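You operate a simulated robot arm through the tools that you are given. There is no shell and no other tool.

You run a simulated two-armed robot. Do the job below in one go: nothing can be reset, and whatever is moved stays where it is left.

## Task
Lay the easel flat and put its sample board on the shelf.
Fine: free the lock knob first and lock it again.

Only the result counts: the job must be done as asked and must still hold three seconds after the hand-in. Knocking over, shifting, dropping, spilling or breaking anything else fails it.

## Robot
Two 7-joint arms with fingered hands on one trunk, on a base that drives. Base frame: it is fixed to the floor where the robot stands at the start and does not move with it; the origin is under the middle of the robot, x ahead of it, y to its left, z up. Lengths are in mm, angles in degrees, forces in N, time in s.
The left shoulder is at the start at [40, 146, 1105], the right one opposite. With the tool pointing down near the work surface each hand reaches from about 300 to 720 mm from the robot's upright axis, wherever it stands, measured 20 degrees to its own side. Places, roughly: easel [3800, -200, 900]; easel lock knob [3700, -200, 900]; sample board [4500, 250, 250]; shelf of the left workbench [4600, 100, 300]. Payload 4 kg a hand.
The tool frame of a hand sits at the grasp point between the pads (the TCP): z along the fingers, y along the line on which they close. The tips reach 26 mm beyond it. Largest opening 148 mm; the body of the gripper starts 73 mm behind the TCP. The gripper is a hand of 3 fingers: y runs from the thumb to the fingers, the wrist lies at [0, 0, -224] in the tool frame.
Orientation is that of the tool frame in the base frame, as [roll, pitch, yaw] about the fixed x, y, z axes, in that order (R = Rz(yaw) Ry(pitch) Rx(roll)). With the fingers straight down and closing along the base's y, the tool's x points along the base's -x, its y along +y and its z along -z.

## Interface
- The arms move only by the tool nudge_tool. It takes "left_targets", "right_targets" or both (then of equal length, played together; a hand with none holds still); each is a list of rows, each a list of 6 numbers: the turn, a rotation vector about the tool's x, y, z in degrees, then the shift along the tool's x, y, z in mm. In form: [[ax, ay, az, x, y, z], ...]. A call has 1 to 20 rows; each row shifts and turns the commanded pose from where the row before left it, along the tool's axes as they then stand. Each row takes 0.2 s and may step no farther than 50 mm and 8.6 degrees from the row before; otherwise, the whole call is refused. A pose out of reach is approached as far as the arm can. The call stops where the force on the tool passes 60 N (or 10 N more than at its start, if that is more) or the arm is blocked; 0.2 s more then pass. In this call time passes only in rows, and 0.2 s behind the last. It gives the time, the measured TCP pose, the force on the tool (base axes), the opening and the grip force at its end, in the units of the frame above (readings bear some noise), with the torque about the TCP (base axes, N m) and any sound that the robot's microphone picked up, and new pictures: "show" is both (left out), scene, wrist or none (wrist: the cameras of the hands that moved).
- Cameras (640 x 400 px; columns grow to the right, rows downward): "scene" is now at [107.3, -0.9, 1330.5]; the picture's right is [-0.01, -1.00, 0.00], its down [-0.59, 0.01, -0.81] and it looks along [0.81, -0.01, -0.59] (base axes); focal length 248 px, centre (320, 200). "left" rides on the left gripper at [-68, -39, -90] in its tool frame; the picture's right is [0.50, -0.87, 0.00], its down [0.65, 0.38, -0.65] and it looks along [0.57, 0.33, 0.76] (tool axes); focal length 222 px, centre (320, 200). "right" rides on the right gripper at [67, -39, -90] in its tool frame; the picture's right is [0.50, 0.87, 0.00], its down [-0.66, 0.38, -0.65] and it looks along [-0.57, 0.33, 0.76] (tool axes); focal length 222 px, centre (320, 200). There is no depth. A picture from a camera that has moved, and an enlarged one, comes with that camera's place and axes in the base frame and with its lens.
- raise_lower(by): slides the trunk up (or, below 0, down) by that many mm; the arms and the scene camera ride with it, the base frame stays. It gives what a move gives, with no picture.
- drive_base(legs): drives the robot by 1 to 6 legs, each [ahead, left, turn to the left] in mm, mm and degrees, along the robot's own axes; the way and the turn of a leg run together, so that a leg with both is an arc; at most 1500 mm and 180 degrees a leg. The arms and the cameras ride along, it lands a little off, and it stops where it bumps. It gives what a move gives, and a new picture of the scene camera.
- finger_targets(finger1, finger2, thumb_bend, hand): sets how far each is bent, from 0 (flat) to 1 (curled in); at 0.3 the hand is open as for a grip, at 0.7 the pads meet at the TCP. One left out holds its place. A second passes; each finger stops where it meets its share of the squeeze, and holds until it gets a number again. It is the only way to open and close the hand. It gives what a move gives, with no picture; readings hold the bend of each and the force on the fingers (four entries, about 0 where the hand has none), thumb and palm.
- pan_tilt(pan, tilt): turns the head with the scene camera to pan (to the left, within 86 degrees either way) and tilt (down, from -29 to 69), counted from straight ahead of the robot. It gives what a move gives, and a new picture of the scene camera.
- inspect(camera, box): a new picture of the part [left, top, right, bottom] of that camera's present view, enlarged. The clock stands still meanwhile.
- hand_in(): hands the job in; it is judged then, once.

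Places have to be worked out from the pictures, the camera data and where the tool is seen. Open the grippers and draw the arms clear of the work before you hand the job in, unless the task says otherwise.

The tools are called after "Request:" by a JSON object that holds its "fn" and its "kwargs". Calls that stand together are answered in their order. nudge_tool: Moves the arms, as the interface text tells. Its arguments: {"type":"object","properties":{"left_targets":{"type":"array"},"right_targets":{"type":"array"},"show":{"type":"string","enum":["both","scene","wrist","none"]}},"required":[]} The other tools are called the same way: raise_lower (by) slides the trunk up or down; finger_targets (finger1, finger2, thumb_bend, hand) moves the fingers one by one; drive_base (legs) drives the base; pan_tilt (pan, tilt) turns the head that bears the scene camera; inspect (camera, box) takes an enlarged picture of a part of a camera's view; hand_in () hands the job in.

At the start:

```text
clock: 0.0
left_position: [454.6, 196.2, 1150.9]
left_tool_rot: [180.0, 0.1, -179.9]
left_contact_force: [-0.1, -0.7, -0.2]
left_wrist_torque: [-0.05, 0.0, 0.01]
left_opening: 148.0
left_grasp_force: 0.1
left_shape: jaw
left_bend: [0.3, 0.3, 0.3]
left_finger forces: [0.0, 0.0, 0.0, 0.0, 0.0, 0.0]
right_position: [411.9, -185.3, 1144.0]
right_tool_rot: [-180.0, 0.0, 180.0]
right_contact_force: [-0.9, 0.6, 0.6]
right_wrist_torque: [-0.04, -0.02, -0.01]
right_opening: 148.0
right_grasp_force: 0.0
right_shape: jaw
right_bend: [0.3, 0.3, 0.3]
right_finger forces: [0.1, 0.0, 0.0, 0.0, 0.0, 0.1]
trunk travel left (down, up): [-275.0, 231.0]
robot x, y, heading: [-0.8, 0.3, 0.2]
head pan, tilt: [-0.8, 36.1]
```

scene: 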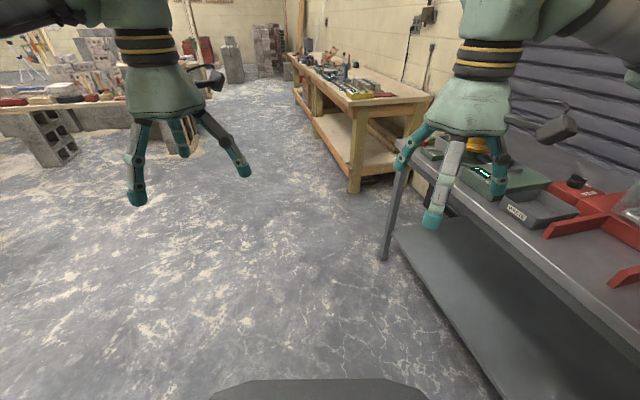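
right: 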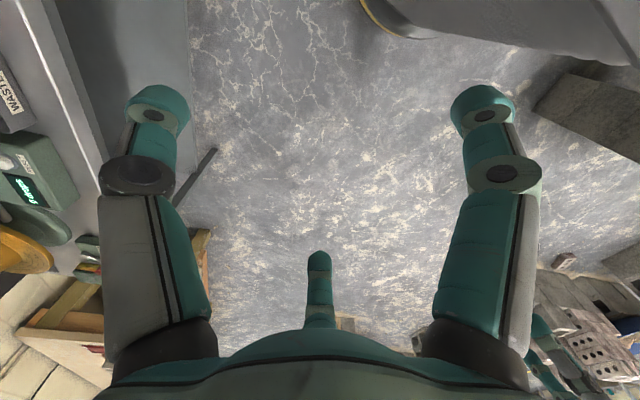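
left: 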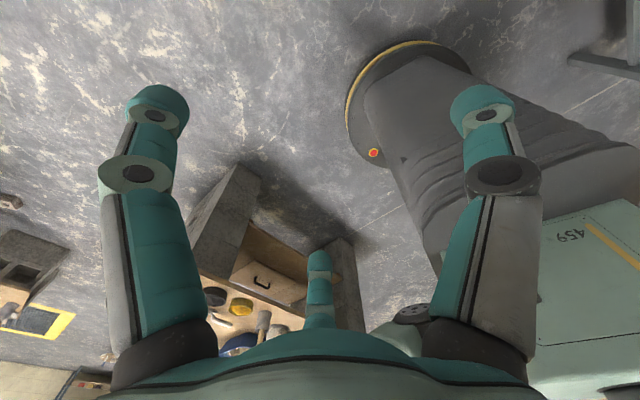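

The start picture shows a workshop with a bench along the right and another wooden one farther on; the easel should be about 3.8 m ahead. I level the head to look at it.

Request:
{"fn": "pan_tilt", "kwargs": {"pan": 0, "tilt": 10}}

```text
clock: 0.9
left_position: [455.0, 197.1, 1151.8]
left_tool_rot: [-179.9, 0.1, -180.0]
left_contact_force: [-0.4, -0.4, 1.0]
left_wrist_torque: [0.03, -0.03, -0.03]
left_opening: 148.1
left_grasp_force: 0.1
left_shape: jaw
left_bend: [0.3, 0.3, 0.3]
left_finger forces: [0.0, 0.0, 0.0, 0.0, 0.0, 0.1]
right_position: [411.7, -184.2, 1142.5]
right_tool_rot: [180.0, 0.0, 179.9]
right_contact_force: [0.6, 0.8, 0.0]
right_wrist_torque: [0.0, 0.01, 0.01]
right_opening: 147.7
right_grasp_force: 0.1
right_shape: jaw
right_bend: [0.3, 0.3, 0.3]
right_finger forces: [0.0, 0.1, 0.0, 0.1, 0.0, 0.0]
trunk travel left (down, up): [-275.0, 231.0]
robot x, y, heading: [1.5, 3.4, -0.0]
head pan, tilt: [0.0, 10.0]
camera scene: at [112.9, 0.3, 1372.3], right [0.0, -1.0, 0.0], down [-0.17, 0.0, -0.98], along [0.98, 0.0, -0.17], focal length 248 px, centre (320, 200)
```

scene: 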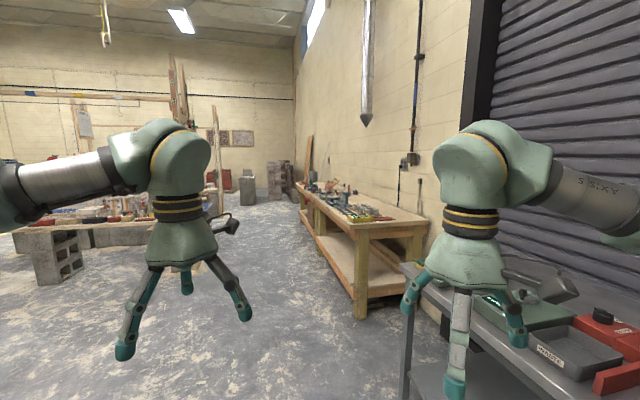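

Projecting the easel's rough place gives about pixel (333,189), on the wooden bench. I enlarge that part.

Request:
{"fn": "inspect", "kwargs": {"camera": "scene", "box": [260, 130, 440, 310]}}

Request:
{"fn": "inspect", "kwargs": {"camera": "scene", "box": [290, 165, 410, 240]}}

```text
2.22 times, centred on (350, 220) of scene
camera zoom: at [112.9, 0.3, 1372.3], right [0.0, -1.0, 0.0], down [-0.17, 0.0, -0.98], along [0.98, 0.0, -0.17], focal length 551 px, centre (253, 156)
```

zoom: 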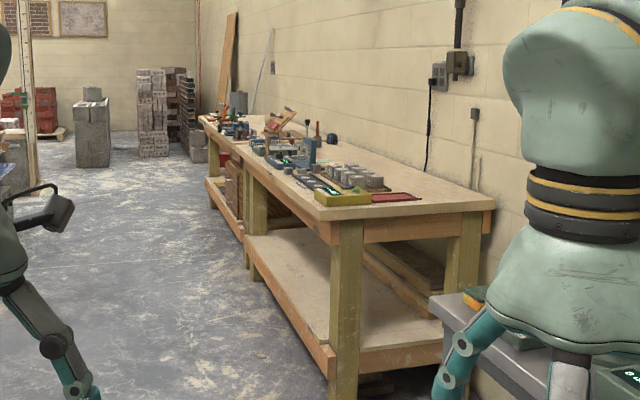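

```text
5.33 times, centred on (350, 202) of scene
camera zoom: at [112.9, 0.3, 1372.3], right [0.0, -1.0, 0.0], down [-0.17, 0.0, -0.98], along [0.98, 0.0, -0.17], focal length 1323 px, centre (160, 187)
```

zoom: 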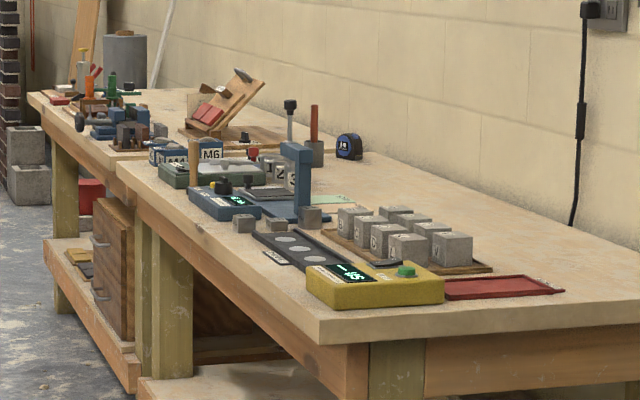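

The easel is a small tilting wooden board on the long wooden bench; the bench front edge seems to run from about (1880,-225) to (5190,500). I drive forward and to the left, staying clear of the benches, to get closer.

Request:
{"fn": "drive_base", "kwargs": {"legs": [[600, 450, 0], [1400, 350, 0]]}}

```text
clock: 11.8
left_position: [2465.6, 997.8, 1151.2]
left_tool_rot: [-179.9, 0.0, 180.0]
left_contact_force: [0.1, 1.3, 0.3]
left_wrist_torque: [-0.01, -0.01, -0.02]
left_opening: 147.9
left_grasp_force: 0.1
left_shape: jaw
left_bend: [0.3, 0.3, 0.3]
left_finger forces: [0.1, 0.0, 0.2, 0.0, 0.0, 0.1]
right_position: [2422.0, 615.2, 1141.7]
right_tool_rot: [-180.0, -0.1, -180.0]
right_contact_force: [0.8, -0.1, -0.2]
right_wrist_torque: [-0.02, -0.01, -0.01]
right_opening: 147.9
right_grasp_force: 0.0
right_shape: jaw
right_bend: [0.3, 0.3, 0.3]
right_finger forces: [0.0, 0.1, 0.1, 0.0, 0.0, 0.0]
trunk travel left (down, up): [-275.0, 231.0]
robot x, y, heading: [2012.9, 800.3, 0.0]
head pan, tilt: [0.0, 10.0]
camera scene: at [2123.3, 801.4, 1372.4], right [0.0, -1.0, 0.0], down [-0.17, 0.0, -0.98], along [0.98, 0.0, -0.17], focal length 248 px, centre (320, 200)
```

scene: 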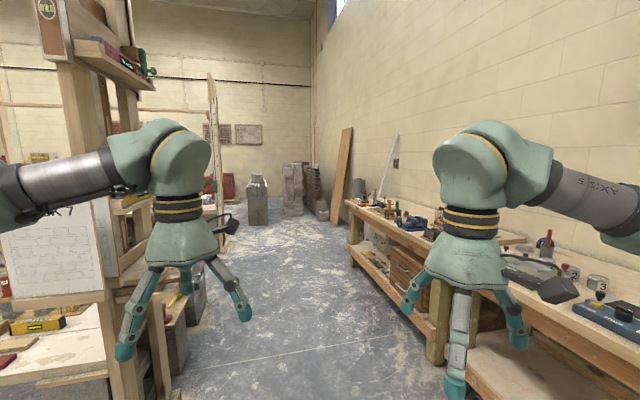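

I now stand at (2013,800). I turn the head right toward the bench to see the easel and the bench from nearer.

Request:
{"fn": "pan_tilt", "kwargs": {"pan": -30, "tilt": 20}}

Request:
{"fn": "inspect", "kwargs": {"camera": "scene", "box": [100, 80, 400, 300]}}

```text
clock: 12.7
left_position: [2465.3, 998.3, 1150.3]
left_tool_rot: [-179.9, 0.2, -180.0]
left_contact_force: [0.4, -1.4, 0.9]
left_wrist_torque: [-0.03, 0.02, -0.03]
left_opening: 147.9
left_grasp_force: 0.1
left_shape: jaw
left_bend: [0.3, 0.3, 0.3]
left_finger forces: [0.1, 0.0, 0.0, 0.1, 0.0, 0.0]
right_position: [2422.7, 615.1, 1143.3]
right_tool_rot: [180.0, -0.1, 180.0]
right_contact_force: [0.0, 0.5, 1.0]
right_wrist_torque: [0.02, 0.0, 0.01]
right_opening: 148.0
right_grasp_force: 0.2
right_shape: jaw
right_bend: [0.3, 0.3, 0.3]
right_finger forces: [0.0, 0.0, 0.1, 0.0, 0.0, 0.0]
trunk travel left (down, up): [-275.0, 231.0]
robot x, y, heading: [2010.5, 801.8, -0.1]
head pan, tilt: [-30.0, 20.0]
camera scene: at [2110.9, 754.9, 1356.1], right [-0.5, -0.87, 0.0], down [-0.3, 0.17, -0.94], along [0.81, -0.47, -0.34], focal length 248 px, centre (320, 200)
```

scene: 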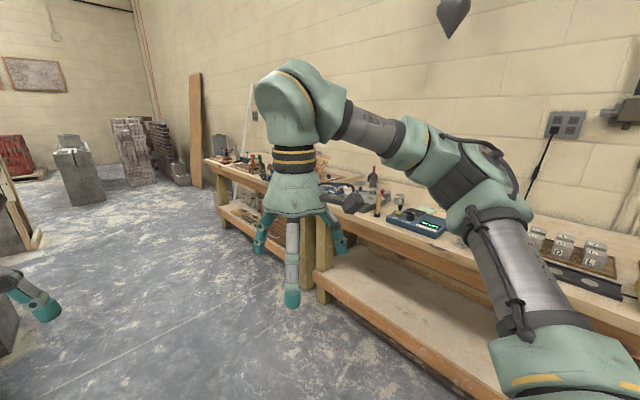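

```text
1.82 times, centred on (250, 190) of scene
camera zoom: at [2110.9, 754.9, 1356.1], right [-0.5, -0.87, 0.0], down [-0.3, 0.17, -0.94], along [0.81, -0.47, -0.34], focal length 451 px, centre (447, 218)
```

zoom: 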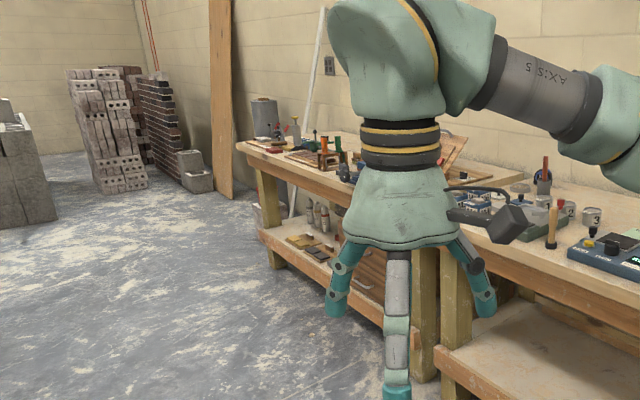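

The way ahead along the bench front is clear. I drive to about (3700,1000) and turn to face the bench.

Request:
{"fn": "drive_base", "kwargs": {"legs": [[1400, 200, 0], [300, 0, 0], [0, 0, -77]]}}

Request:
{"fn": "pan_tilt", "kwargs": {"pan": 0, "tilt": 35}}

```text
clock: 24.7
left_position: [3999.0, 591.5, 1151.3]
left_tool_rot: [-179.9, 0.0, 103.1]
left_contact_force: [0.6, -0.5, -0.3]
left_wrist_torque: [0.0, -0.02, 0.03]
left_opening: 148.0
left_grasp_force: 0.1
left_shape: jaw
left_bend: [0.3, 0.3, 0.3]
left_finger forces: [0.0, 0.1, 0.0, 0.1, 0.1, 0.1]
right_position: [3616.0, 549.1, 1143.5]
right_tool_rot: [-180.0, -0.1, 103.0]
right_contact_force: [-0.7, -0.5, 0.1]
right_wrist_torque: [-0.01, 0.02, 0.03]
right_opening: 147.5
right_grasp_force: 0.2
right_shape: jaw
right_bend: [0.3, 0.3, 0.3]
right_finger forces: [0.0, 0.0, 0.1, 0.1, 0.0, 0.0]
trunk travel left (down, up): [-275.0, 231.0]
robot x, y, heading: [3703.7, 990.8, -77.2]
head pan, tilt: [-30.0, 20.0]
camera scene: at [3681.0, 882.9, 1356.1], right [-0.96, 0.29, 0.0], down [0.1, 0.33, -0.94], along [-0.28, -0.9, -0.34], focal length 248 px, centre (320, 200)
```

scene: 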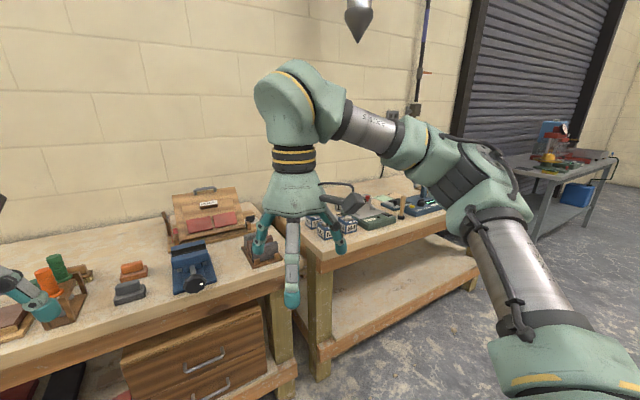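

```text
clock: 25.6
left_position: [3998.7, 592.6, 1150.5]
left_tool_rot: [-179.9, 0.0, 102.9]
left_contact_force: [0.0, -0.6, 0.4]
left_wrist_torque: [-0.04, 0.0, -0.01]
left_opening: 147.8
left_grasp_force: 0.1
left_shape: jaw
left_bend: [0.3, 0.3, 0.3]
left_finger forces: [0.1, 0.1, 0.0, 0.1, 0.1, 0.0]
right_position: [3615.3, 548.9, 1143.4]
right_tool_rot: [-179.9, 0.0, 103.0]
right_contact_force: [0.2, -0.1, -0.1]
right_wrist_torque: [0.01, -0.02, 0.03]
right_opening: 147.8
right_grasp_force: 0.1
right_shape: jaw
right_bend: [0.3, 0.3, 0.3]
right_finger forces: [0.0, 0.1, 0.0, 0.0, 0.0, 0.0]
trunk travel left (down, up): [-275.0, 231.0]
robot x, y, heading: [3700.6, 991.0, -77.0]
head pan, tilt: [0.0, 35.0]
camera scene: at [3728.0, 886.0, 1332.3], right [-0.97, -0.22, 0.0], down [-0.13, 0.56, -0.82], along [0.18, -0.8, -0.57], focal length 248 px, centre (320, 200)
```

scene: 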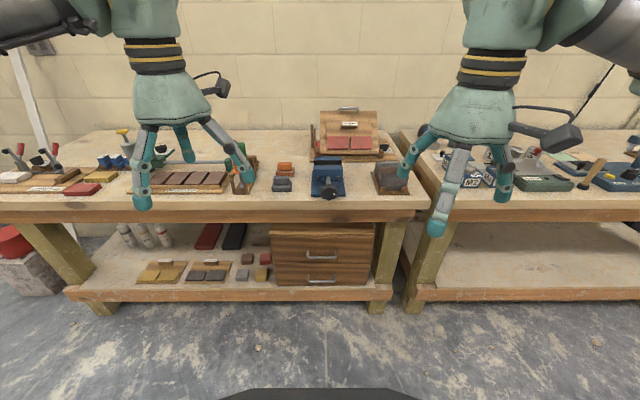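

I face the left workbench: the easel stands at the back of the bench with a board carrying two red tiles, and the shelf holds other boards and boxes. I enlarge the easel and the shelf.

Request:
{"fn": "inspect", "kwargs": {"camera": "scene", "box": [290, 90, 410, 165]}}

Request:
{"fn": "inspect", "kwargs": {"camera": "scene", "box": [60, 210, 300, 320]}}

Request:
{"fn": "inspect", "kwargs": {"camera": "scene", "box": [0, 120, 240, 230]}}

Request:
{"fn": "inspect", "kwargs": {"camera": "scene", "box": [220, 140, 420, 220]}}

```text
5.33 times, centred on (350, 128) of scene
camera zoom: at [3728.0, 886.0, 1332.3], right [-0.97, -0.22, 0.0], down [-0.13, 0.56, -0.82], along [0.18, -0.8, -0.57], focal length 1323 px, centre (160, 587)
```

zoom: 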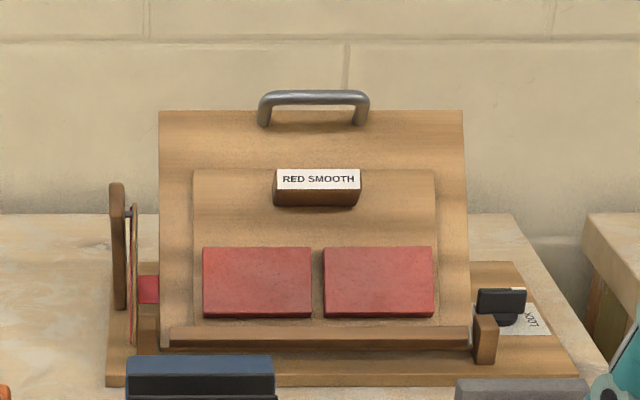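

```text
2.67 times, centred on (180, 265) of scene
camera zoom: at [3728.0, 886.0, 1332.3], right [-0.97, -0.22, 0.0], down [-0.13, 0.56, -0.82], along [0.18, -0.8, -0.57], focal length 662 px, centre (693, 27)
```

zoom: 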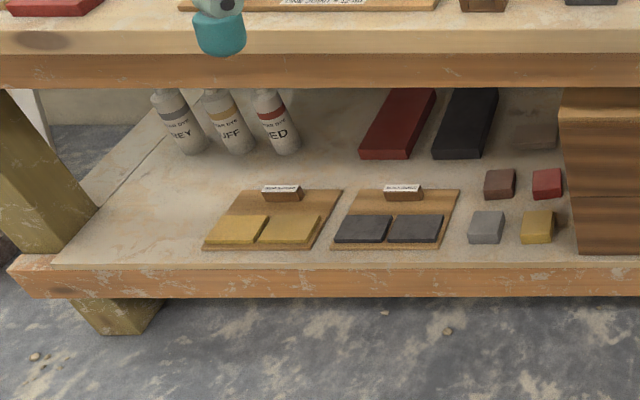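

```text
2.67 times, centred on (120, 175) of scene
camera zoom: at [3728.0, 886.0, 1332.3], right [-0.97, -0.22, 0.0], down [-0.13, 0.56, -0.82], along [0.18, -0.8, -0.57], focal length 662 px, centre (853, 267)
```

zoom: 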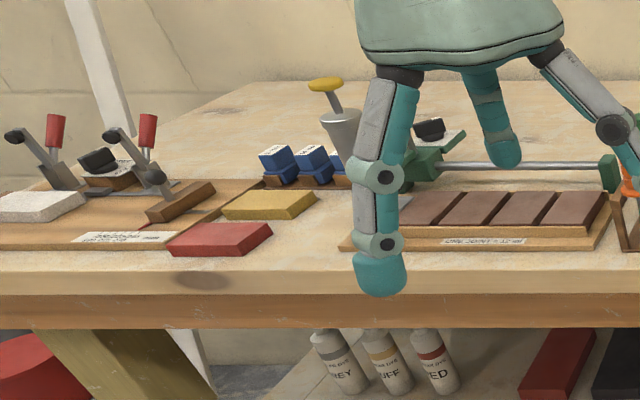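

```text
3.20 times, centred on (320, 180) of scene
camera zoom: at [3728.0, 886.0, 1332.3], right [-0.97, -0.22, 0.0], down [-0.13, 0.56, -0.82], along [0.18, -0.8, -0.57], focal length 794 px, centre (320, 264)
```

zoom: 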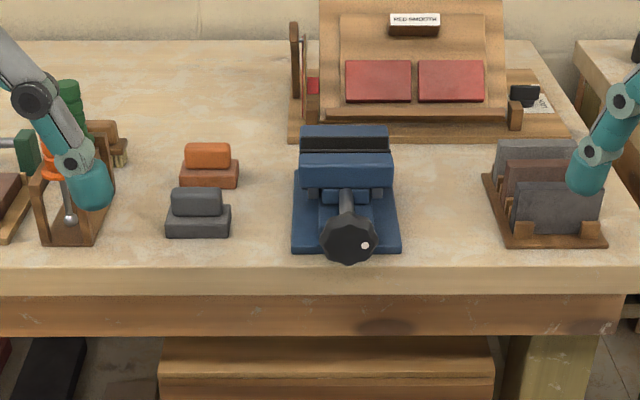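

The easel has a tilted board (about 250 wide, 200 long, roughly 45° back), a handle on top, the "RED SMOOTH" sample board on its ledge, and a black knob with a LOCK label at its right. Before approaching I look down to see how far my own base reaches.

Request:
{"fn": "pan_tilt", "kwargs": {"pan": 0, "tilt": 69}}

```text
clock: 26.6
left_position: [3999.1, 592.6, 1151.2]
left_tool_rot: [-179.8, 0.0, 103.0]
left_contact_force: [0.4, 0.2, 0.4]
left_wrist_torque: [0.0, -0.01, 0.0]
left_opening: 148.0
left_grasp_force: 0.1
left_shape: jaw
left_bend: [0.3, 0.3, 0.3]
left_finger forces: [0.1, 0.0, 0.1, 0.1, 0.0, 0.0]
right_position: [3614.9, 548.8, 1142.5]
right_tool_rot: [-180.0, 0.0, 102.9]
right_contact_force: [-0.4, -0.1, 0.3]
right_wrist_torque: [0.01, -0.02, -0.02]
right_opening: 148.2
right_grasp_force: 0.0
right_shape: jaw
right_bend: [0.3, 0.3, 0.3]
right_finger forces: [0.1, 0.1, 0.1, 0.0, 0.0, 0.0]
trunk travel left (down, up): [-275.0, 231.0]
robot x, y, heading: [3704.3, 994.1, -77.4]
head pan, tilt: [0.0, 68.8]
camera scene: at [3720.9, 917.3, 1288.6], right [-0.97, -0.22, 0.0], down [-0.21, 0.91, -0.36], along [0.08, -0.35, -0.93], focal length 248 px, centre (320, 200)
```

scene: 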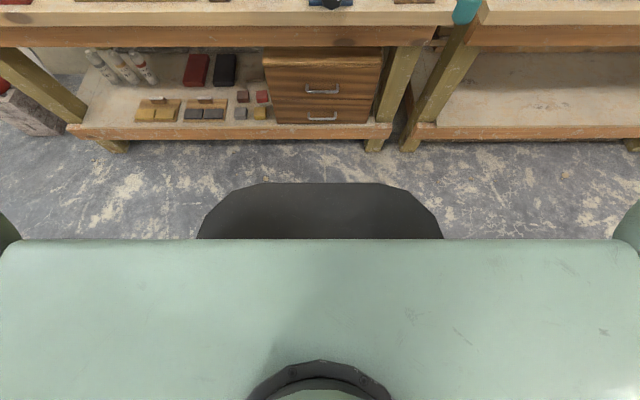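

The base looks about 275 mm in radius, and the bench edge is about 740 mm ahead of my axis. I drive 350 ahead and 200 to the right, which keeps clear, and look at the easel.

Request:
{"fn": "drive_base", "kwargs": {"legs": [[350, -200, 0.3]]}}

Request:
{"fn": "pan_tilt", "kwargs": {"pan": 0, "tilt": 35}}

Request:
{"fn": "inspect", "kwargs": {"camera": "scene", "box": [220, 60, 420, 190]}}

```text
clock: 29.1
left_position: [3884.7, 207.7, 1151.4]
left_tool_rot: [-179.9, 0.1, 103.1]
left_contact_force: [0.6, 0.6, 0.0]
left_wrist_torque: [0.02, -0.01, 0.0]
left_opening: 147.8
left_grasp_force: 0.1
left_shape: jaw
left_bend: [0.3, 0.3, 0.3]
left_finger forces: [0.1, 0.0, 0.0, 0.0, 0.0, 0.0]
right_position: [3502.4, 163.8, 1142.4]
right_tool_rot: [179.9, 0.0, 103.1]
right_contact_force: [0.3, -0.8, -0.7]
right_wrist_torque: [0.0, 0.0, 0.0]
right_opening: 148.1
right_grasp_force: 0.0
right_shape: jaw
right_bend: [0.3, 0.3, 0.3]
right_finger forces: [0.0, 0.0, 0.0, 0.0, 0.1, 0.0]
trunk travel left (down, up): [-275.0, 231.0]
robot x, y, heading: [3586.6, 606.4, -76.8]
head pan, tilt: [0.0, 68.8]
camera scene: at [3606.2, 532.5, 1288.6], right [-0.97, -0.23, 0.0], down [-0.21, 0.91, -0.36], along [0.08, -0.35, -0.93], focal length 248 px, centre (320, 200)
```

scene: 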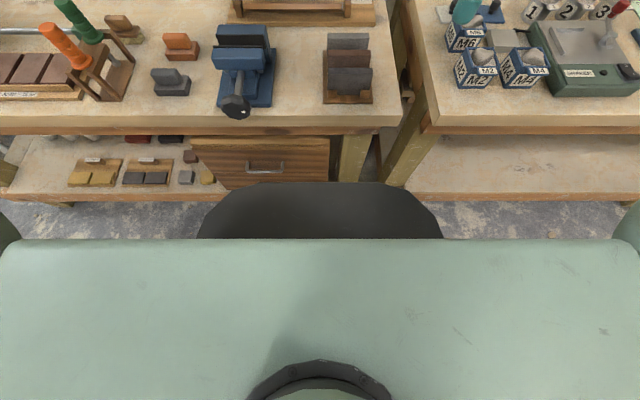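

```text
clock: 30.1
left_position: [3883.6, 208.2, 1152.1]
left_tool_rot: [-179.9, 0.0, 103.1]
left_contact_force: [0.0, -0.8, -0.7]
left_wrist_torque: [-0.01, -0.03, -0.04]
left_opening: 148.1
left_grasp_force: 0.1
left_shape: jaw
left_bend: [0.3, 0.3, 0.3]
left_finger forces: [0.1, 0.0, 0.0, 0.0, 0.0, 0.0]
right_position: [3501.6, 164.0, 1143.5]
right_tool_rot: [179.9, 0.0, 103.2]
right_contact_force: [0.0, 0.0, 0.1]
right_wrist_torque: [0.02, 0.03, 0.03]
right_opening: 148.1
right_grasp_force: 0.1
right_shape: jaw
right_bend: [0.3, 0.3, 0.3]
right_finger forces: [0.0, 0.0, 0.0, 0.0, 0.0, 0.0]
trunk travel left (down, up): [-275.0, 231.0]
robot x, y, heading: [3589.9, 607.2, -77.1]
head pan, tilt: [0.0, 35.0]
camera scene: at [3613.4, 501.1, 1332.2], right [-0.97, -0.23, 0.0], down [-0.13, 0.56, -0.82], along [0.18, -0.8, -0.57], focal length 248 px, centre (320, 200)
```

scene: 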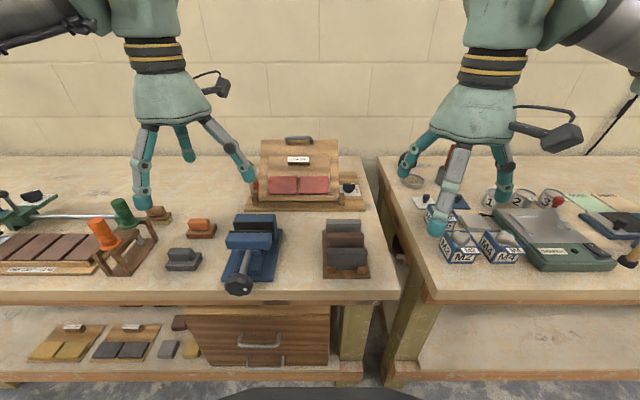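

```text
3.08 times, centred on (320, 125) of scene
camera zoom: at [3613.4, 501.1, 1332.2], right [-0.97, -0.23, 0.0], down [-0.13, 0.56, -0.82], along [0.18, -0.8, -0.57], focal length 764 px, centre (320, 431)
```

zoom: 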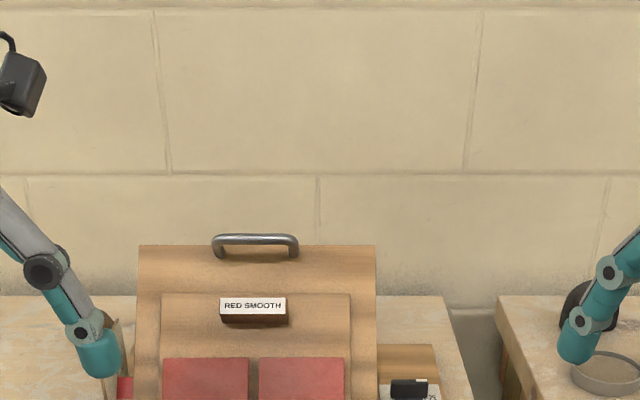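

Comparing both viewpoints, the bench top is at about z 835, the handle top about z 1043, and the handle lies 870 mm ahead of my axis. I look more closely at the knob and the left side of the easel.

Request:
{"fn": "inspect", "kwargs": {"camera": "scene", "box": [320, 160, 384, 224]}}

Request:
{"fn": "inspect", "kwargs": {"camera": "scene", "box": [235, 130, 375, 220]}}

```text
6.25 times, centred on (352, 192) of scene
camera zoom: at [3613.4, 501.1, 1332.2], right [-0.97, -0.23, 0.0], down [-0.13, 0.56, -0.82], along [0.18, -0.8, -0.57], focal length 1551 px, centre (120, 250)
```

zoom: 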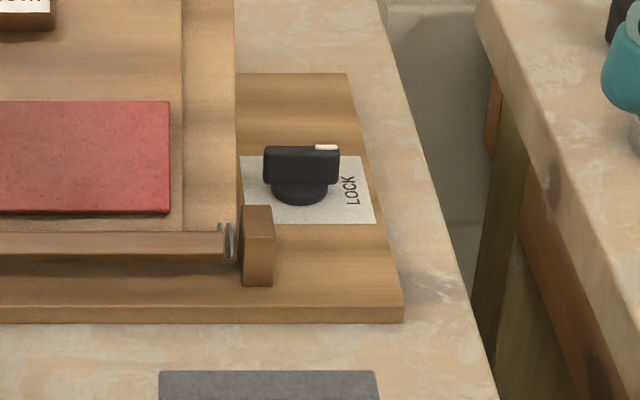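

```text
4.44 times, centred on (305, 175) of scene
camera zoom: at [3613.4, 501.1, 1332.2], right [-0.97, -0.23, 0.0], down [-0.13, 0.56, -0.82], along [0.18, -0.8, -0.57], focal length 1103 px, centre (387, 311)
```

zoom: 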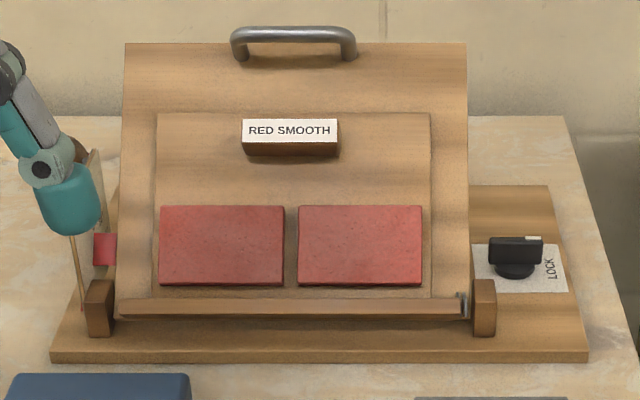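

The knob is a bar-type knob standing upright on the base plate; its white mark points to the word LOCK. I drive 120 mm closer (edge stays about 330 mm from my axis) and then bring the right wrist camera over to read the label.

Request:
{"fn": "drive_base", "kwargs": {"legs": [[120, 0, 0]]}}

Request:
{"fn": "nudge_tool", "kwargs": {"right_targets": [[0, 0, 0, -38.4, 3.4, 22], [0, 0, 0, -38.4, 3.4, 22], [0, 0, 0, -38.4, 3.4, 22], [0, 0, 0, -38.4, 3.4, 22], [0, 0, 0, -38.4, 3.4, 22]], "show": "both"}}

```text
clock: 31.4
left_position: [3910.5, 92.8, 1152.1]
left_tool_rot: [-179.9, 0.1, 103.1]
left_contact_force: [0.4, -0.4, -0.4]
left_wrist_torque: [-0.02, -0.01, 0.0]
left_opening: 147.9
left_grasp_force: 0.0
left_shape: jaw
left_bend: [0.3, 0.3, 0.3]
left_finger forces: [0.0, 0.0, 0.0, 0.0, 0.1, 0.0]
right_position: [3528.1, 48.8, 1143.3]
right_tool_rot: [180.0, 0.1, 103.1]
right_contact_force: [-0.6, -0.2, 0.3]
right_wrist_torque: [0.02, 0.01, -0.03]
right_opening: 147.9
right_grasp_force: 0.0
right_shape: jaw
right_bend: [0.3, 0.3, 0.3]
right_finger forces: [0.0, 0.0, 0.0, 0.0, 0.0, 0.1]
trunk travel left (down, up): [-275.0, 231.0]
robot x, y, heading: [3616.0, 490.5, -77.1]
head pan, tilt: [0.0, 35.0]
camera scene: at [3639.9, 385.7, 1332.4], right [-0.97, -0.23, 0.0], down [-0.13, 0.56, -0.82], along [0.18, -0.8, -0.57], focal length 248 px, centre (320, 200)
```

scene: 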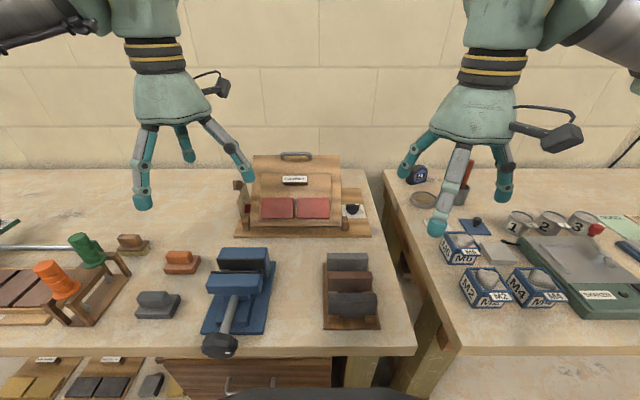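

```text
clock: 32.6
left_position: [3912.9, 91.3, 1150.3]
left_tool_rot: [-179.9, -0.2, 103.1]
left_contact_force: [-0.4, -0.7, 0.3]
left_wrist_torque: [0.0, 0.0, -0.02]
left_opening: 147.7
left_grasp_force: 0.0
left_shape: jaw
left_bend: [0.3, 0.3, 0.3]
left_finger forces: [0.1, 0.0, 0.1, 0.0, 0.0, 0.0]
right_position: [3589.8, -137.5, 1031.7]
right_tool_rot: [-180.0, -0.1, 103.1]
right_contact_force: [0.4, -0.1, -0.2]
right_wrist_torque: [0.0, 0.01, 0.0]
right_opening: 147.7
right_grasp_force: 0.0
right_shape: jaw
right_bend: [0.3, 0.3, 0.3]
right_finger forces: [0.1, 0.0, 0.0, 0.1, 0.0, 0.0]
trunk travel left (down, up): [-275.0, 231.0]
robot x, y, heading: [3615.1, 489.2, -76.9]
head pan, tilt: [0.0, 35.0]
camera scene: at [3641.3, 383.4, 1332.1], right [-0.97, -0.23, 0.0], down [-0.13, 0.56, -0.82], along [0.18, -0.8, -0.57], focal length 248 px, centre (320, 200)
camera right: at [3535.1, -81.2, 1121.8], right [0.73, 0.68, 0.0], down [0.52, -0.55, 0.65], along [0.45, -0.48, -0.76], focal length 222 px, centre (320, 200)
```

scene: 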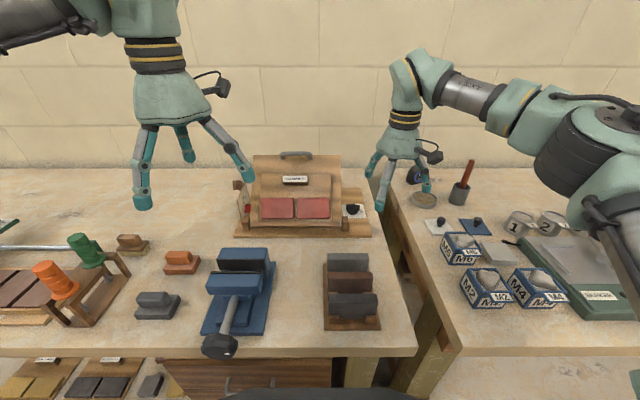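
right: 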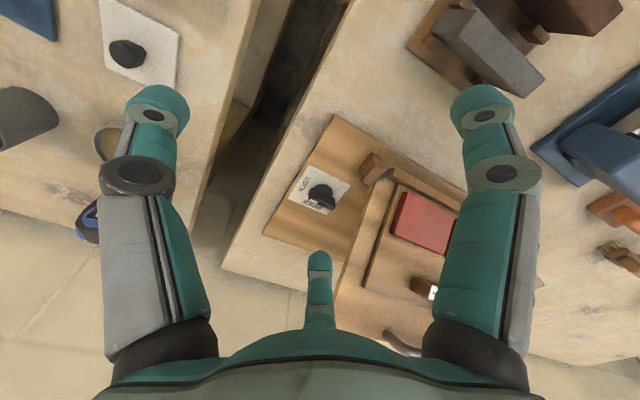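

The wrist camera shows the knob and its label from above. I enlarge it to read the label.

Request:
{"fn": "inspect", "kwargs": {"camera": "right", "box": [285, 145, 385, 225]}}

Request:
{"fn": "inspect", "kwargs": {"camera": "scene", "box": [225, 140, 385, 245]}}

```text
5.00 times, centred on (335, 185) of right
camera zoom: at [3535.1, -81.2, 1121.8], right [0.73, 0.68, 0.0], down [0.52, -0.55, 0.65], along [0.45, -0.48, -0.76], focal length 1111 px, centre (245, 275)
```

zoom: 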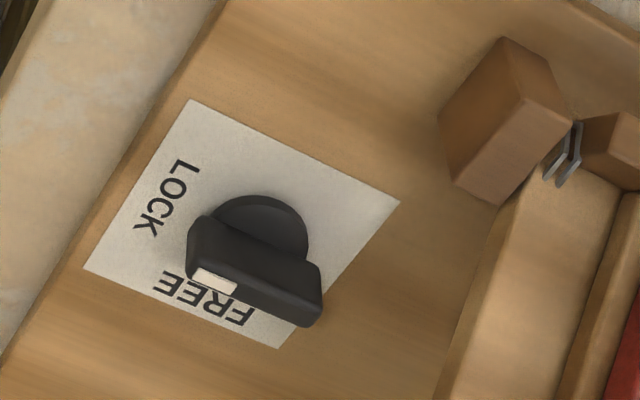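

```text
3.81 times, centred on (305, 192) of scene
camera zoom: at [3641.3, 383.4, 1332.1], right [-0.97, -0.23, 0.0], down [-0.13, 0.56, -0.82], along [0.18, -0.8, -0.57], focal length 945 px, centre (377, 229)
```

zoom: 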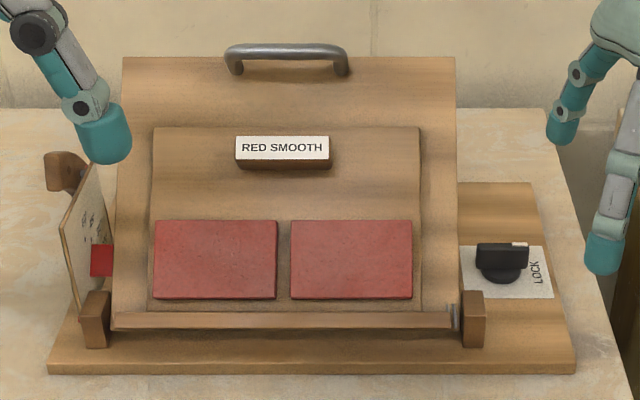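

The label reads LOCK on the right and FREE toward the wall, so the knob's marked end must go a quarter turn counter‑clockwise (seen from above), and back again later. The bar's top sits at about (3683,-236,885) and the handle bar at about (3852,-230,1040). First I turn the left hand so it can take the handle across its bar.

Request:
{"fn": "nudge_tool", "kwargs": {"left_targets": [[0, 0, 8.2, 0, 0, 0], [0, 0, 8.2, 0, 0, 0], [0, 0, 8.2, 0, 0, 0], [0, 0, 8.2, 0, 0, 0], [0, 0, 8.2, 0, 0, 0], [0, 0, 8.2, 0, 0, 0], [0, 0, 8.2, 0, 0, 0], [0, 0, 8.2, 0, 0, 0], [0, 0, 8.2, 0, 0, 0], [0, 0, 8.2, 0, 0, 0], [0, 0, 8, 0, 0, 0], [-8.25, 0, 0, 0, 0, 0], [-8.25, 0, 0, 0, 0, 0], [-8.25, 0, 0, 0, 0, 0], [-8.25, 0, 0, 0, 0, 0], [-8.25, 0, 0, 0, 0, 0], [-8.25, 0, 0, 0, 0, 0]], "show": "both"}}

```text
clock: 36.2
left_position: [3910.0, 92.5, 1151.9]
left_tool_rot: [130.3, 0.2, 13.1]
left_contact_force: [0.2, -0.8, -0.1]
left_wrist_torque: [0.01, -0.03, -0.01]
left_opening: 147.8
left_grasp_force: 0.1
left_shape: jaw
left_bend: [0.3, 0.3, 0.3]
left_finger forces: [0.0, 0.0, 0.0, 0.0, 0.1, 0.0]
right_position: [3588.6, -135.4, 1032.9]
right_tool_rot: [-180.0, 0.1, 103.1]
right_contact_force: [-0.6, 0.3, 0.6]
right_wrist_torque: [0.01, 0.0, 0.01]
right_opening: 148.0
right_grasp_force: 0.1
right_shape: jaw
right_bend: [0.3, 0.3, 0.3]
right_finger forces: [0.0, 0.1, 0.1, 0.1, 0.1, 0.0]
trunk travel left (down, up): [-275.0, 231.0]
robot x, y, heading: [3616.2, 492.4, -77.0]
head pan, tilt: [0.0, 35.0]
camera scene: at [3640.3, 385.2, 1332.3], right [-0.97, -0.23, 0.0], down [-0.13, 0.56, -0.82], along [0.18, -0.8, -0.57], focal length 248 px, centre (320, 200)
camera left: at [3823.7, 169.0, 1181.5], right [0.36, 0.66, -0.66], down [0.58, 0.4, 0.71], along [0.73, -0.64, -0.24], focal length 222 px, centre (320, 200)
```

scene: 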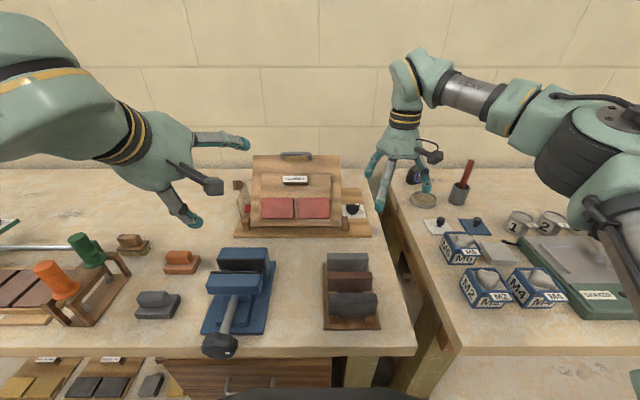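
left: 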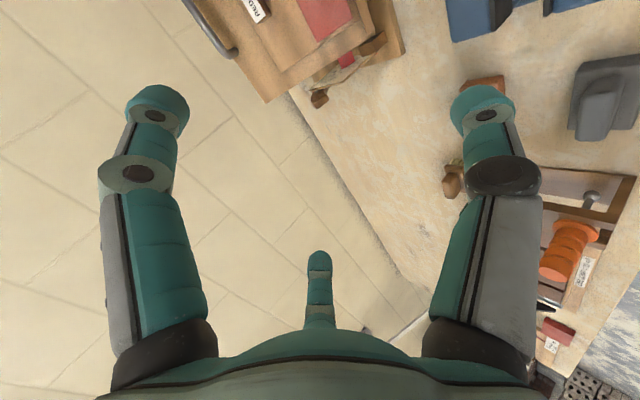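

The left hand now faces the easel board squarely. I move it to a stand-off about 80 mm in front of the handle.

Request:
{"fn": "nudge_tool", "kwargs": {"left_targets": [[0, 0, 0, -21.6, 18.2, 35.6], [0, 0, 0, -21.6, 18.2, 35.6], [0, 0, 0, -21.6, 18.2, 35.6], [0, 0, 0, -21.6, 18.2, 35.6], [0, 0, 0, -21.6, 18.2, 35.6], [0, 0, 0, -21.6, 18.2, 35.6]], "show": "both"}}

```text
clock: 37.6
left_position: [3837.6, -166.7, 1095.1]
left_tool_rot: [130.5, -0.1, 13.1]
left_contact_force: [0.3, -0.7, 0.2]
left_wrist_torque: [0.02, -0.01, 0.01]
left_opening: 147.9
left_grasp_force: 0.1
left_shape: jaw
left_bend: [0.3, 0.3, 0.3]
left_finger forces: [0.1, 0.1, 0.0, 0.1, 0.0, 0.0]
right_position: [3587.9, -138.1, 1032.8]
right_tool_rot: [179.9, -0.1, 103.1]
right_contact_force: [0.3, -0.5, -0.4]
right_wrist_torque: [0.01, 0.01, 0.0]
right_opening: 148.1
right_grasp_force: 0.1
right_shape: jaw
right_bend: [0.3, 0.3, 0.3]
right_finger forces: [0.0, 0.1, 0.0, 0.0, 0.0, 0.0]
trunk travel left (down, up): [-275.0, 231.0]
robot x, y, heading: [3616.6, 487.9, -77.2]
head pan, tilt: [0.0, 35.0]
camera scene: at [3639.0, 383.1, 1332.1], right [-0.97, -0.23, 0.0], down [-0.13, 0.56, -0.82], along [0.18, -0.8, -0.57], focal length 248 px, centre (320, 200)
camera left: at [3749.4, -90.5, 1125.0], right [0.36, 0.66, -0.66], down [0.58, 0.39, 0.71], along [0.73, -0.64, -0.24], focal length 222 px, centre (320, 200)
```

scene: 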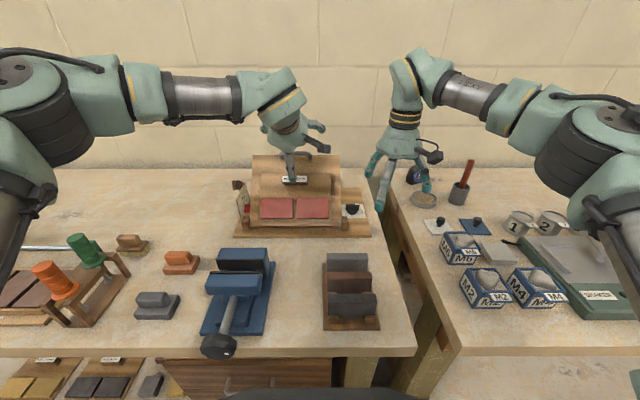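
left: 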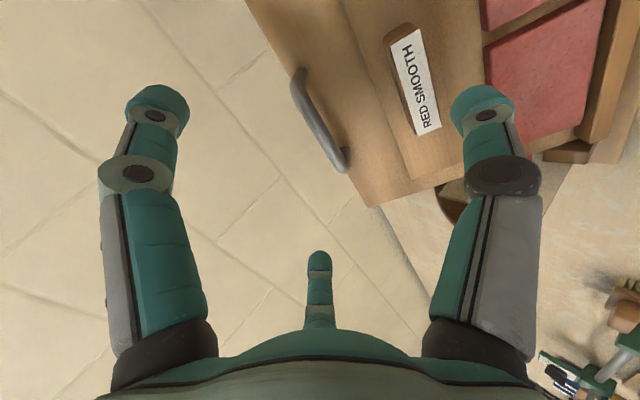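

The wrist view shows the handle bar roughly 85–105 mm ahead along the tool axis, but the "RED SMOOTH" block lies right under the open thumb. I pre-bend the left fingers so the hand can slip over the bar between the block and the handle.

Request:
{"fn": "finger_targets", "kwargs": {"hand": "left", "finger1": 0.48, "finger2": 0.48, "thumb_bend": 0.52}}

Request:
{"fn": "nudge_tool", "kwargs": {"left_targets": [[0, 0, 0, 0, 0, 15], [0, 0, 0, 0, 0, 15]], "show": "both"}}

Request:
{"fn": "inspect", "kwargs": {"camera": "scene", "box": [225, 110, 385, 215]}}

```text
clock: 38.6
left_position: [3838.2, -165.4, 1095.7]
left_tool_rot: [130.6, 0.1, 13.1]
left_contact_force: [0.2, -1.0, 0.9]
left_wrist_torque: [0.03, -0.01, -0.01]
left_opening: 62.4
left_grasp_force: 0.1
left_shape: fingers
left_bend: [0.48, 0.48, 0.52]
left_finger forces: [0.1, 0.0, 0.0, 0.0, 0.0, 0.0]
right_position: [3589.4, -137.0, 1033.4]
right_tool_rot: [179.9, 0.0, 103.2]
right_contact_force: [0.5, 0.1, 0.1]
right_wrist_torque: [0.01, -0.02, -0.03]
right_opening: 147.8
right_grasp_force: 0.1
right_shape: jaw
right_bend: [0.3, 0.3, 0.3]
right_finger forces: [0.1, 0.0, 0.0, 0.1, 0.0, 0.0]
trunk travel left (down, up): [-275.0, 231.0]
robot x, y, heading: [3617.1, 490.3, -77.2]
head pan, tilt: [0.0, 35.0]
```

```text
clock: 39.2
left_position: [3844.2, -188.6, 1075.8]
left_tool_rot: [130.5, 0.0, 13.0]
left_contact_force: [-0.3, 0.2, 0.1]
left_wrist_torque: [-0.01, -0.01, -0.02]
left_opening: 62.9
left_grasp_force: 0.1
left_shape: fingers
left_bend: [0.48, 0.48, 0.52]
left_finger forces: [0.1, 0.0, 0.0, 0.0, 0.0, 0.1]
right_position: [3588.4, -136.8, 1033.1]
right_tool_rot: [-179.9, 0.0, 103.1]
right_contact_force: [-0.1, 0.5, -0.1]
right_wrist_torque: [-0.02, -0.02, -0.01]
right_opening: 147.9
right_grasp_force: 0.1
right_shape: jaw
right_bend: [0.3, 0.3, 0.3]
right_finger forces: [0.0, 0.0, 0.0, 0.0, 0.0, 0.1]
trunk travel left (down, up): [-275.0, 231.0]
robot x, y, heading: [3614.4, 490.8, -76.8]
head pan, tilt: [0.0, 35.0]
camera scene: at [3640.0, 384.2, 1332.2], right [-0.97, -0.23, 0.0], down [-0.13, 0.56, -0.82], along [0.18, -0.8, -0.57], focal length 248 px, centre (320, 200)
camera left: at [3756.1, -111.2, 1105.9], right [0.36, 0.66, -0.66], down [0.58, 0.39, 0.71], along [0.73, -0.64, -0.24], focal length 222 px, centre (320, 200)
```

scene: 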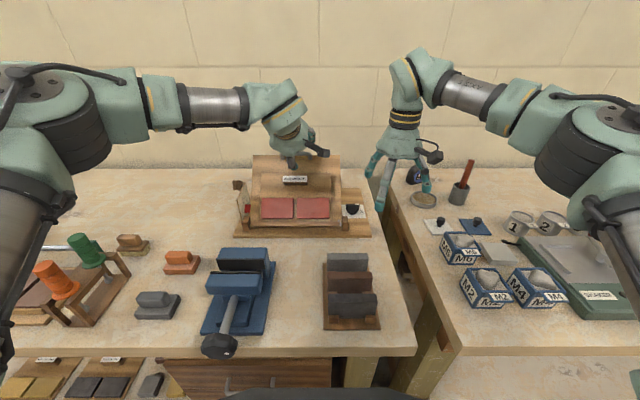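
left: 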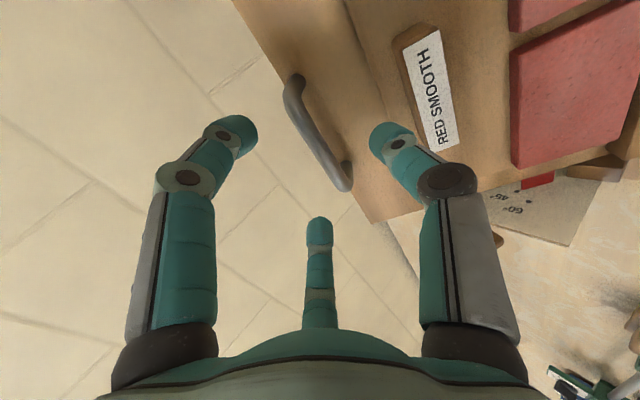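

```text
3.81 times, centred on (305, 162) of scene
camera zoom: at [3640.0, 384.2, 1332.2], right [-0.97, -0.23, 0.0], down [-0.13, 0.56, -0.82], along [0.18, -0.8, -0.57], focal length 945 px, centre (377, 343)
```

zoom: 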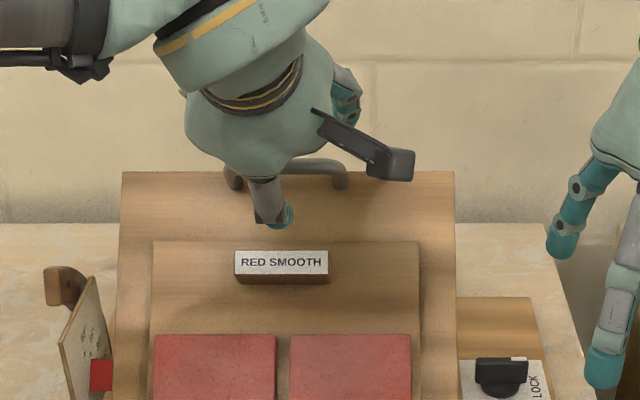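

The hand is now about 30 mm nearer; a protractor scale shows on the easel's left side. I enlarge the wrist view to fix the bar's position before closing in.

Request:
{"fn": "inspect", "kwargs": {"camera": "left", "box": [250, 40, 410, 240]}}

```text
2.00 times, centred on (330, 140) of left
camera zoom: at [3756.1, -111.2, 1105.9], right [0.36, 0.66, -0.66], down [0.58, 0.39, 0.71], along [0.73, -0.64, -0.24], focal length 444 px, centre (300, 320)
```

zoom: 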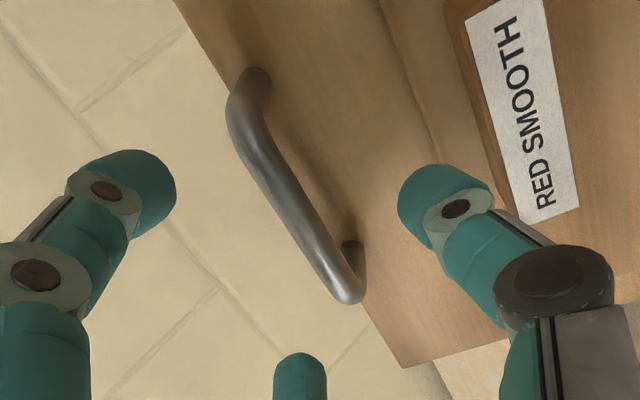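

Using both handle corners, the bar is about 58 mm ahead of the TCP on the tool axis, the board face another 32 mm behind it, and the thumb clears the block. I advance 48 mm so the bar lies just past the pad centre.

Request:
{"fn": "nudge_tool", "kwargs": {"left_targets": [[0, 0, 0, 0, 0, 12], [0, 0, 0, 0, 0, 12], [0, 0, 0, 0, 0, 12], [0, 0, 0, 0, 0, 12]], "show": "both"}}

Request:
{"fn": "inspect", "kwargs": {"camera": "left", "box": [200, 80, 440, 280]}}

Request:
{"fn": "inspect", "kwargs": {"camera": "scene", "box": [225, 110, 385, 215]}}

```text
clock: 40.2
left_position: [3851.3, -223.3, 1044.5]
left_tool_rot: [130.5, 0.0, 13.1]
left_contact_force: [0.4, 0.0, 0.1]
left_wrist_torque: [0.01, 0.03, 0.01]
left_opening: 62.7
left_grasp_force: 0.0
left_shape: fingers
left_bend: [0.48, 0.48, 0.52]
left_finger forces: [0.0, 0.0, 0.0, 0.0, 0.1, 0.0]
right_position: [3588.7, -136.2, 1033.5]
right_tool_rot: [180.0, 0.0, 103.1]
right_contact_force: [0.5, -0.6, 0.3]
right_wrist_torque: [0.04, -0.01, 0.0]
right_opening: 148.0
right_grasp_force: 0.0
right_shape: jaw
right_bend: [0.3, 0.3, 0.3]
right_finger forces: [0.0, 0.0, 0.0, 0.0, 0.0, 0.1]
trunk travel left (down, up): [-275.0, 231.0]
robot x, y, heading: [3616.6, 493.1, -76.9]
head pan, tilt: [0.0, 35.0]
camera scene: at [3640.0, 385.1, 1332.3], right [-0.97, -0.23, 0.0], down [-0.13, 0.56, -0.82], along [0.18, -0.8, -0.57], focal length 248 px, centre (320, 200)
camera left: at [3764.2, -146.1, 1074.3], right [0.36, 0.66, -0.66], down [0.58, 0.39, 0.71], along [0.73, -0.64, -0.24], focal length 222 px, centre (320, 200)
```

scene: 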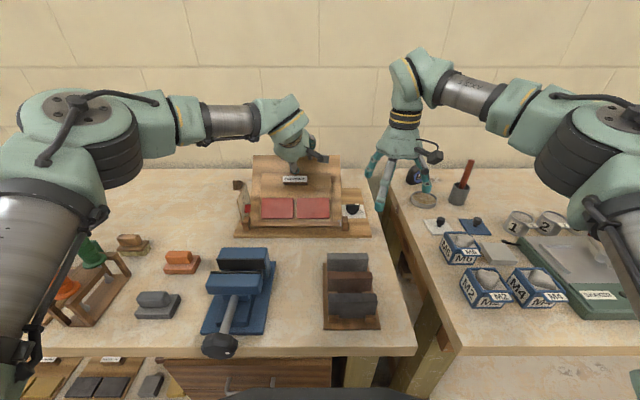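
left: 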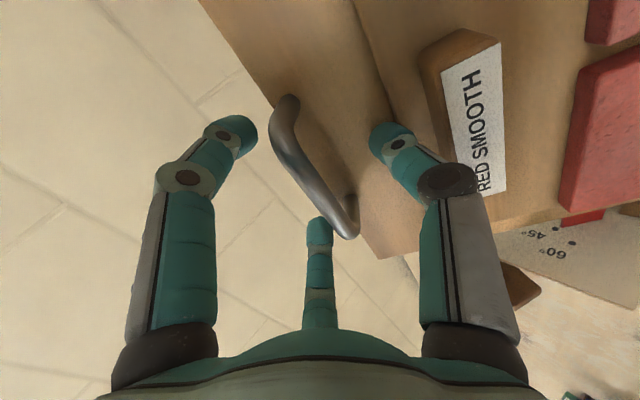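

```text
2.00 times, centred on (320, 180) of left
camera zoom: at [3764.2, -146.1, 1074.3], right [0.36, 0.66, -0.66], down [0.58, 0.39, 0.71], along [0.73, -0.64, -0.24], focal length 444 px, centre (320, 240)
```

zoom: 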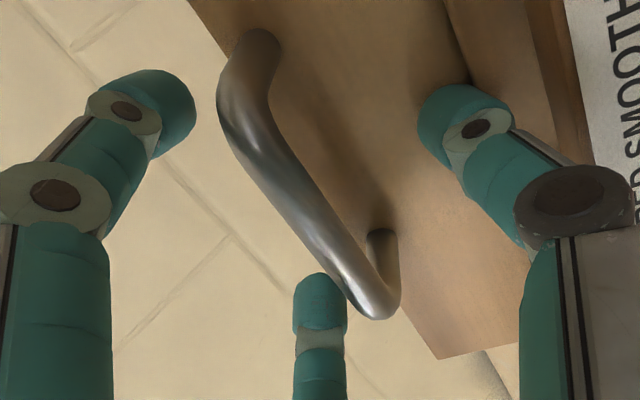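

```text
3.81 times, centred on (305, 162) of scene
camera zoom: at [3640.0, 385.1, 1332.3], right [-0.97, -0.23, 0.0], down [-0.13, 0.56, -0.82], along [0.18, -0.8, -0.57], focal length 945 px, centre (377, 343)
```

zoom: 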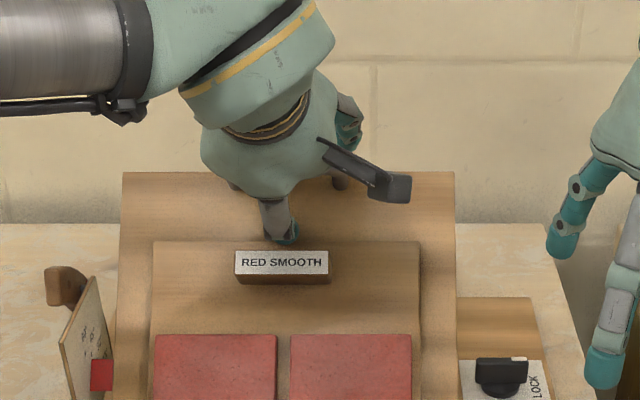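

The bar is now about 11 mm beyond the TCP and centred between thumb and fingers. I close the left hand on the handle.

Request:
{"fn": "finger_targets", "kwargs": {"hand": "left", "finger1": 0.75, "finger2": 0.75, "thumb_bend": 0.75}}

Request:
{"fn": "inspect", "kwargs": {"camera": "left", "box": [200, 80, 440, 280]}}

```text
clock: 41.2
left_position: [3852.5, -222.7, 1045.1]
left_tool_rot: [130.6, 0.2, 13.1]
left_contact_force: [-0.6, -0.1, -2.9]
left_wrist_torque: [-0.02, -0.04, -0.02]
left_opening: 0.1
left_grasp_force: 0.1
left_shape: fingers
left_bend: [0.72, 0.72, 0.73]
left_finger forces: [0.0, 0.1, 0.0, 0.0, 0.1, 0.0]
right_position: [3589.0, -137.3, 1032.9]
right_tool_rot: [180.0, 0.0, 103.1]
right_contact_force: [-0.5, 0.8, 0.5]
right_wrist_torque: [0.0, -0.02, 0.01]
right_opening: 148.0
right_grasp_force: 0.1
right_shape: jaw
right_bend: [0.3, 0.3, 0.3]
right_finger forces: [0.0, 0.0, 0.0, 0.0, 0.0, 0.0]
trunk travel left (down, up): [-275.0, 231.0]
robot x, y, heading: [3614.4, 489.6, -77.0]
head pan, tilt: [0.0, 35.0]
```

```text
2.00 times, centred on (320, 180) of left
camera zoom: at [3764.3, -146.8, 1073.7], right [0.36, 0.66, -0.66], down [0.58, 0.39, 0.71], along [0.73, -0.64, -0.24], focal length 444 px, centre (320, 240)
```

zoom: 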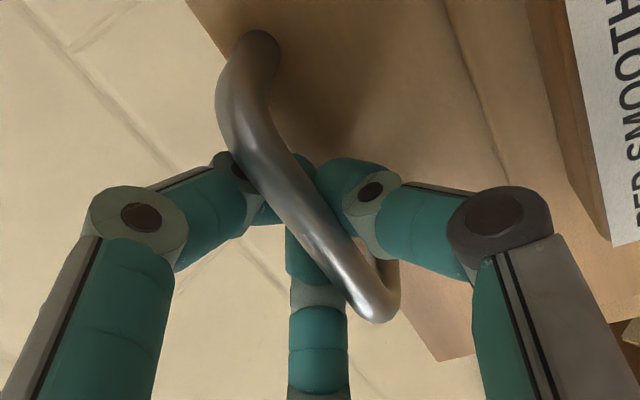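

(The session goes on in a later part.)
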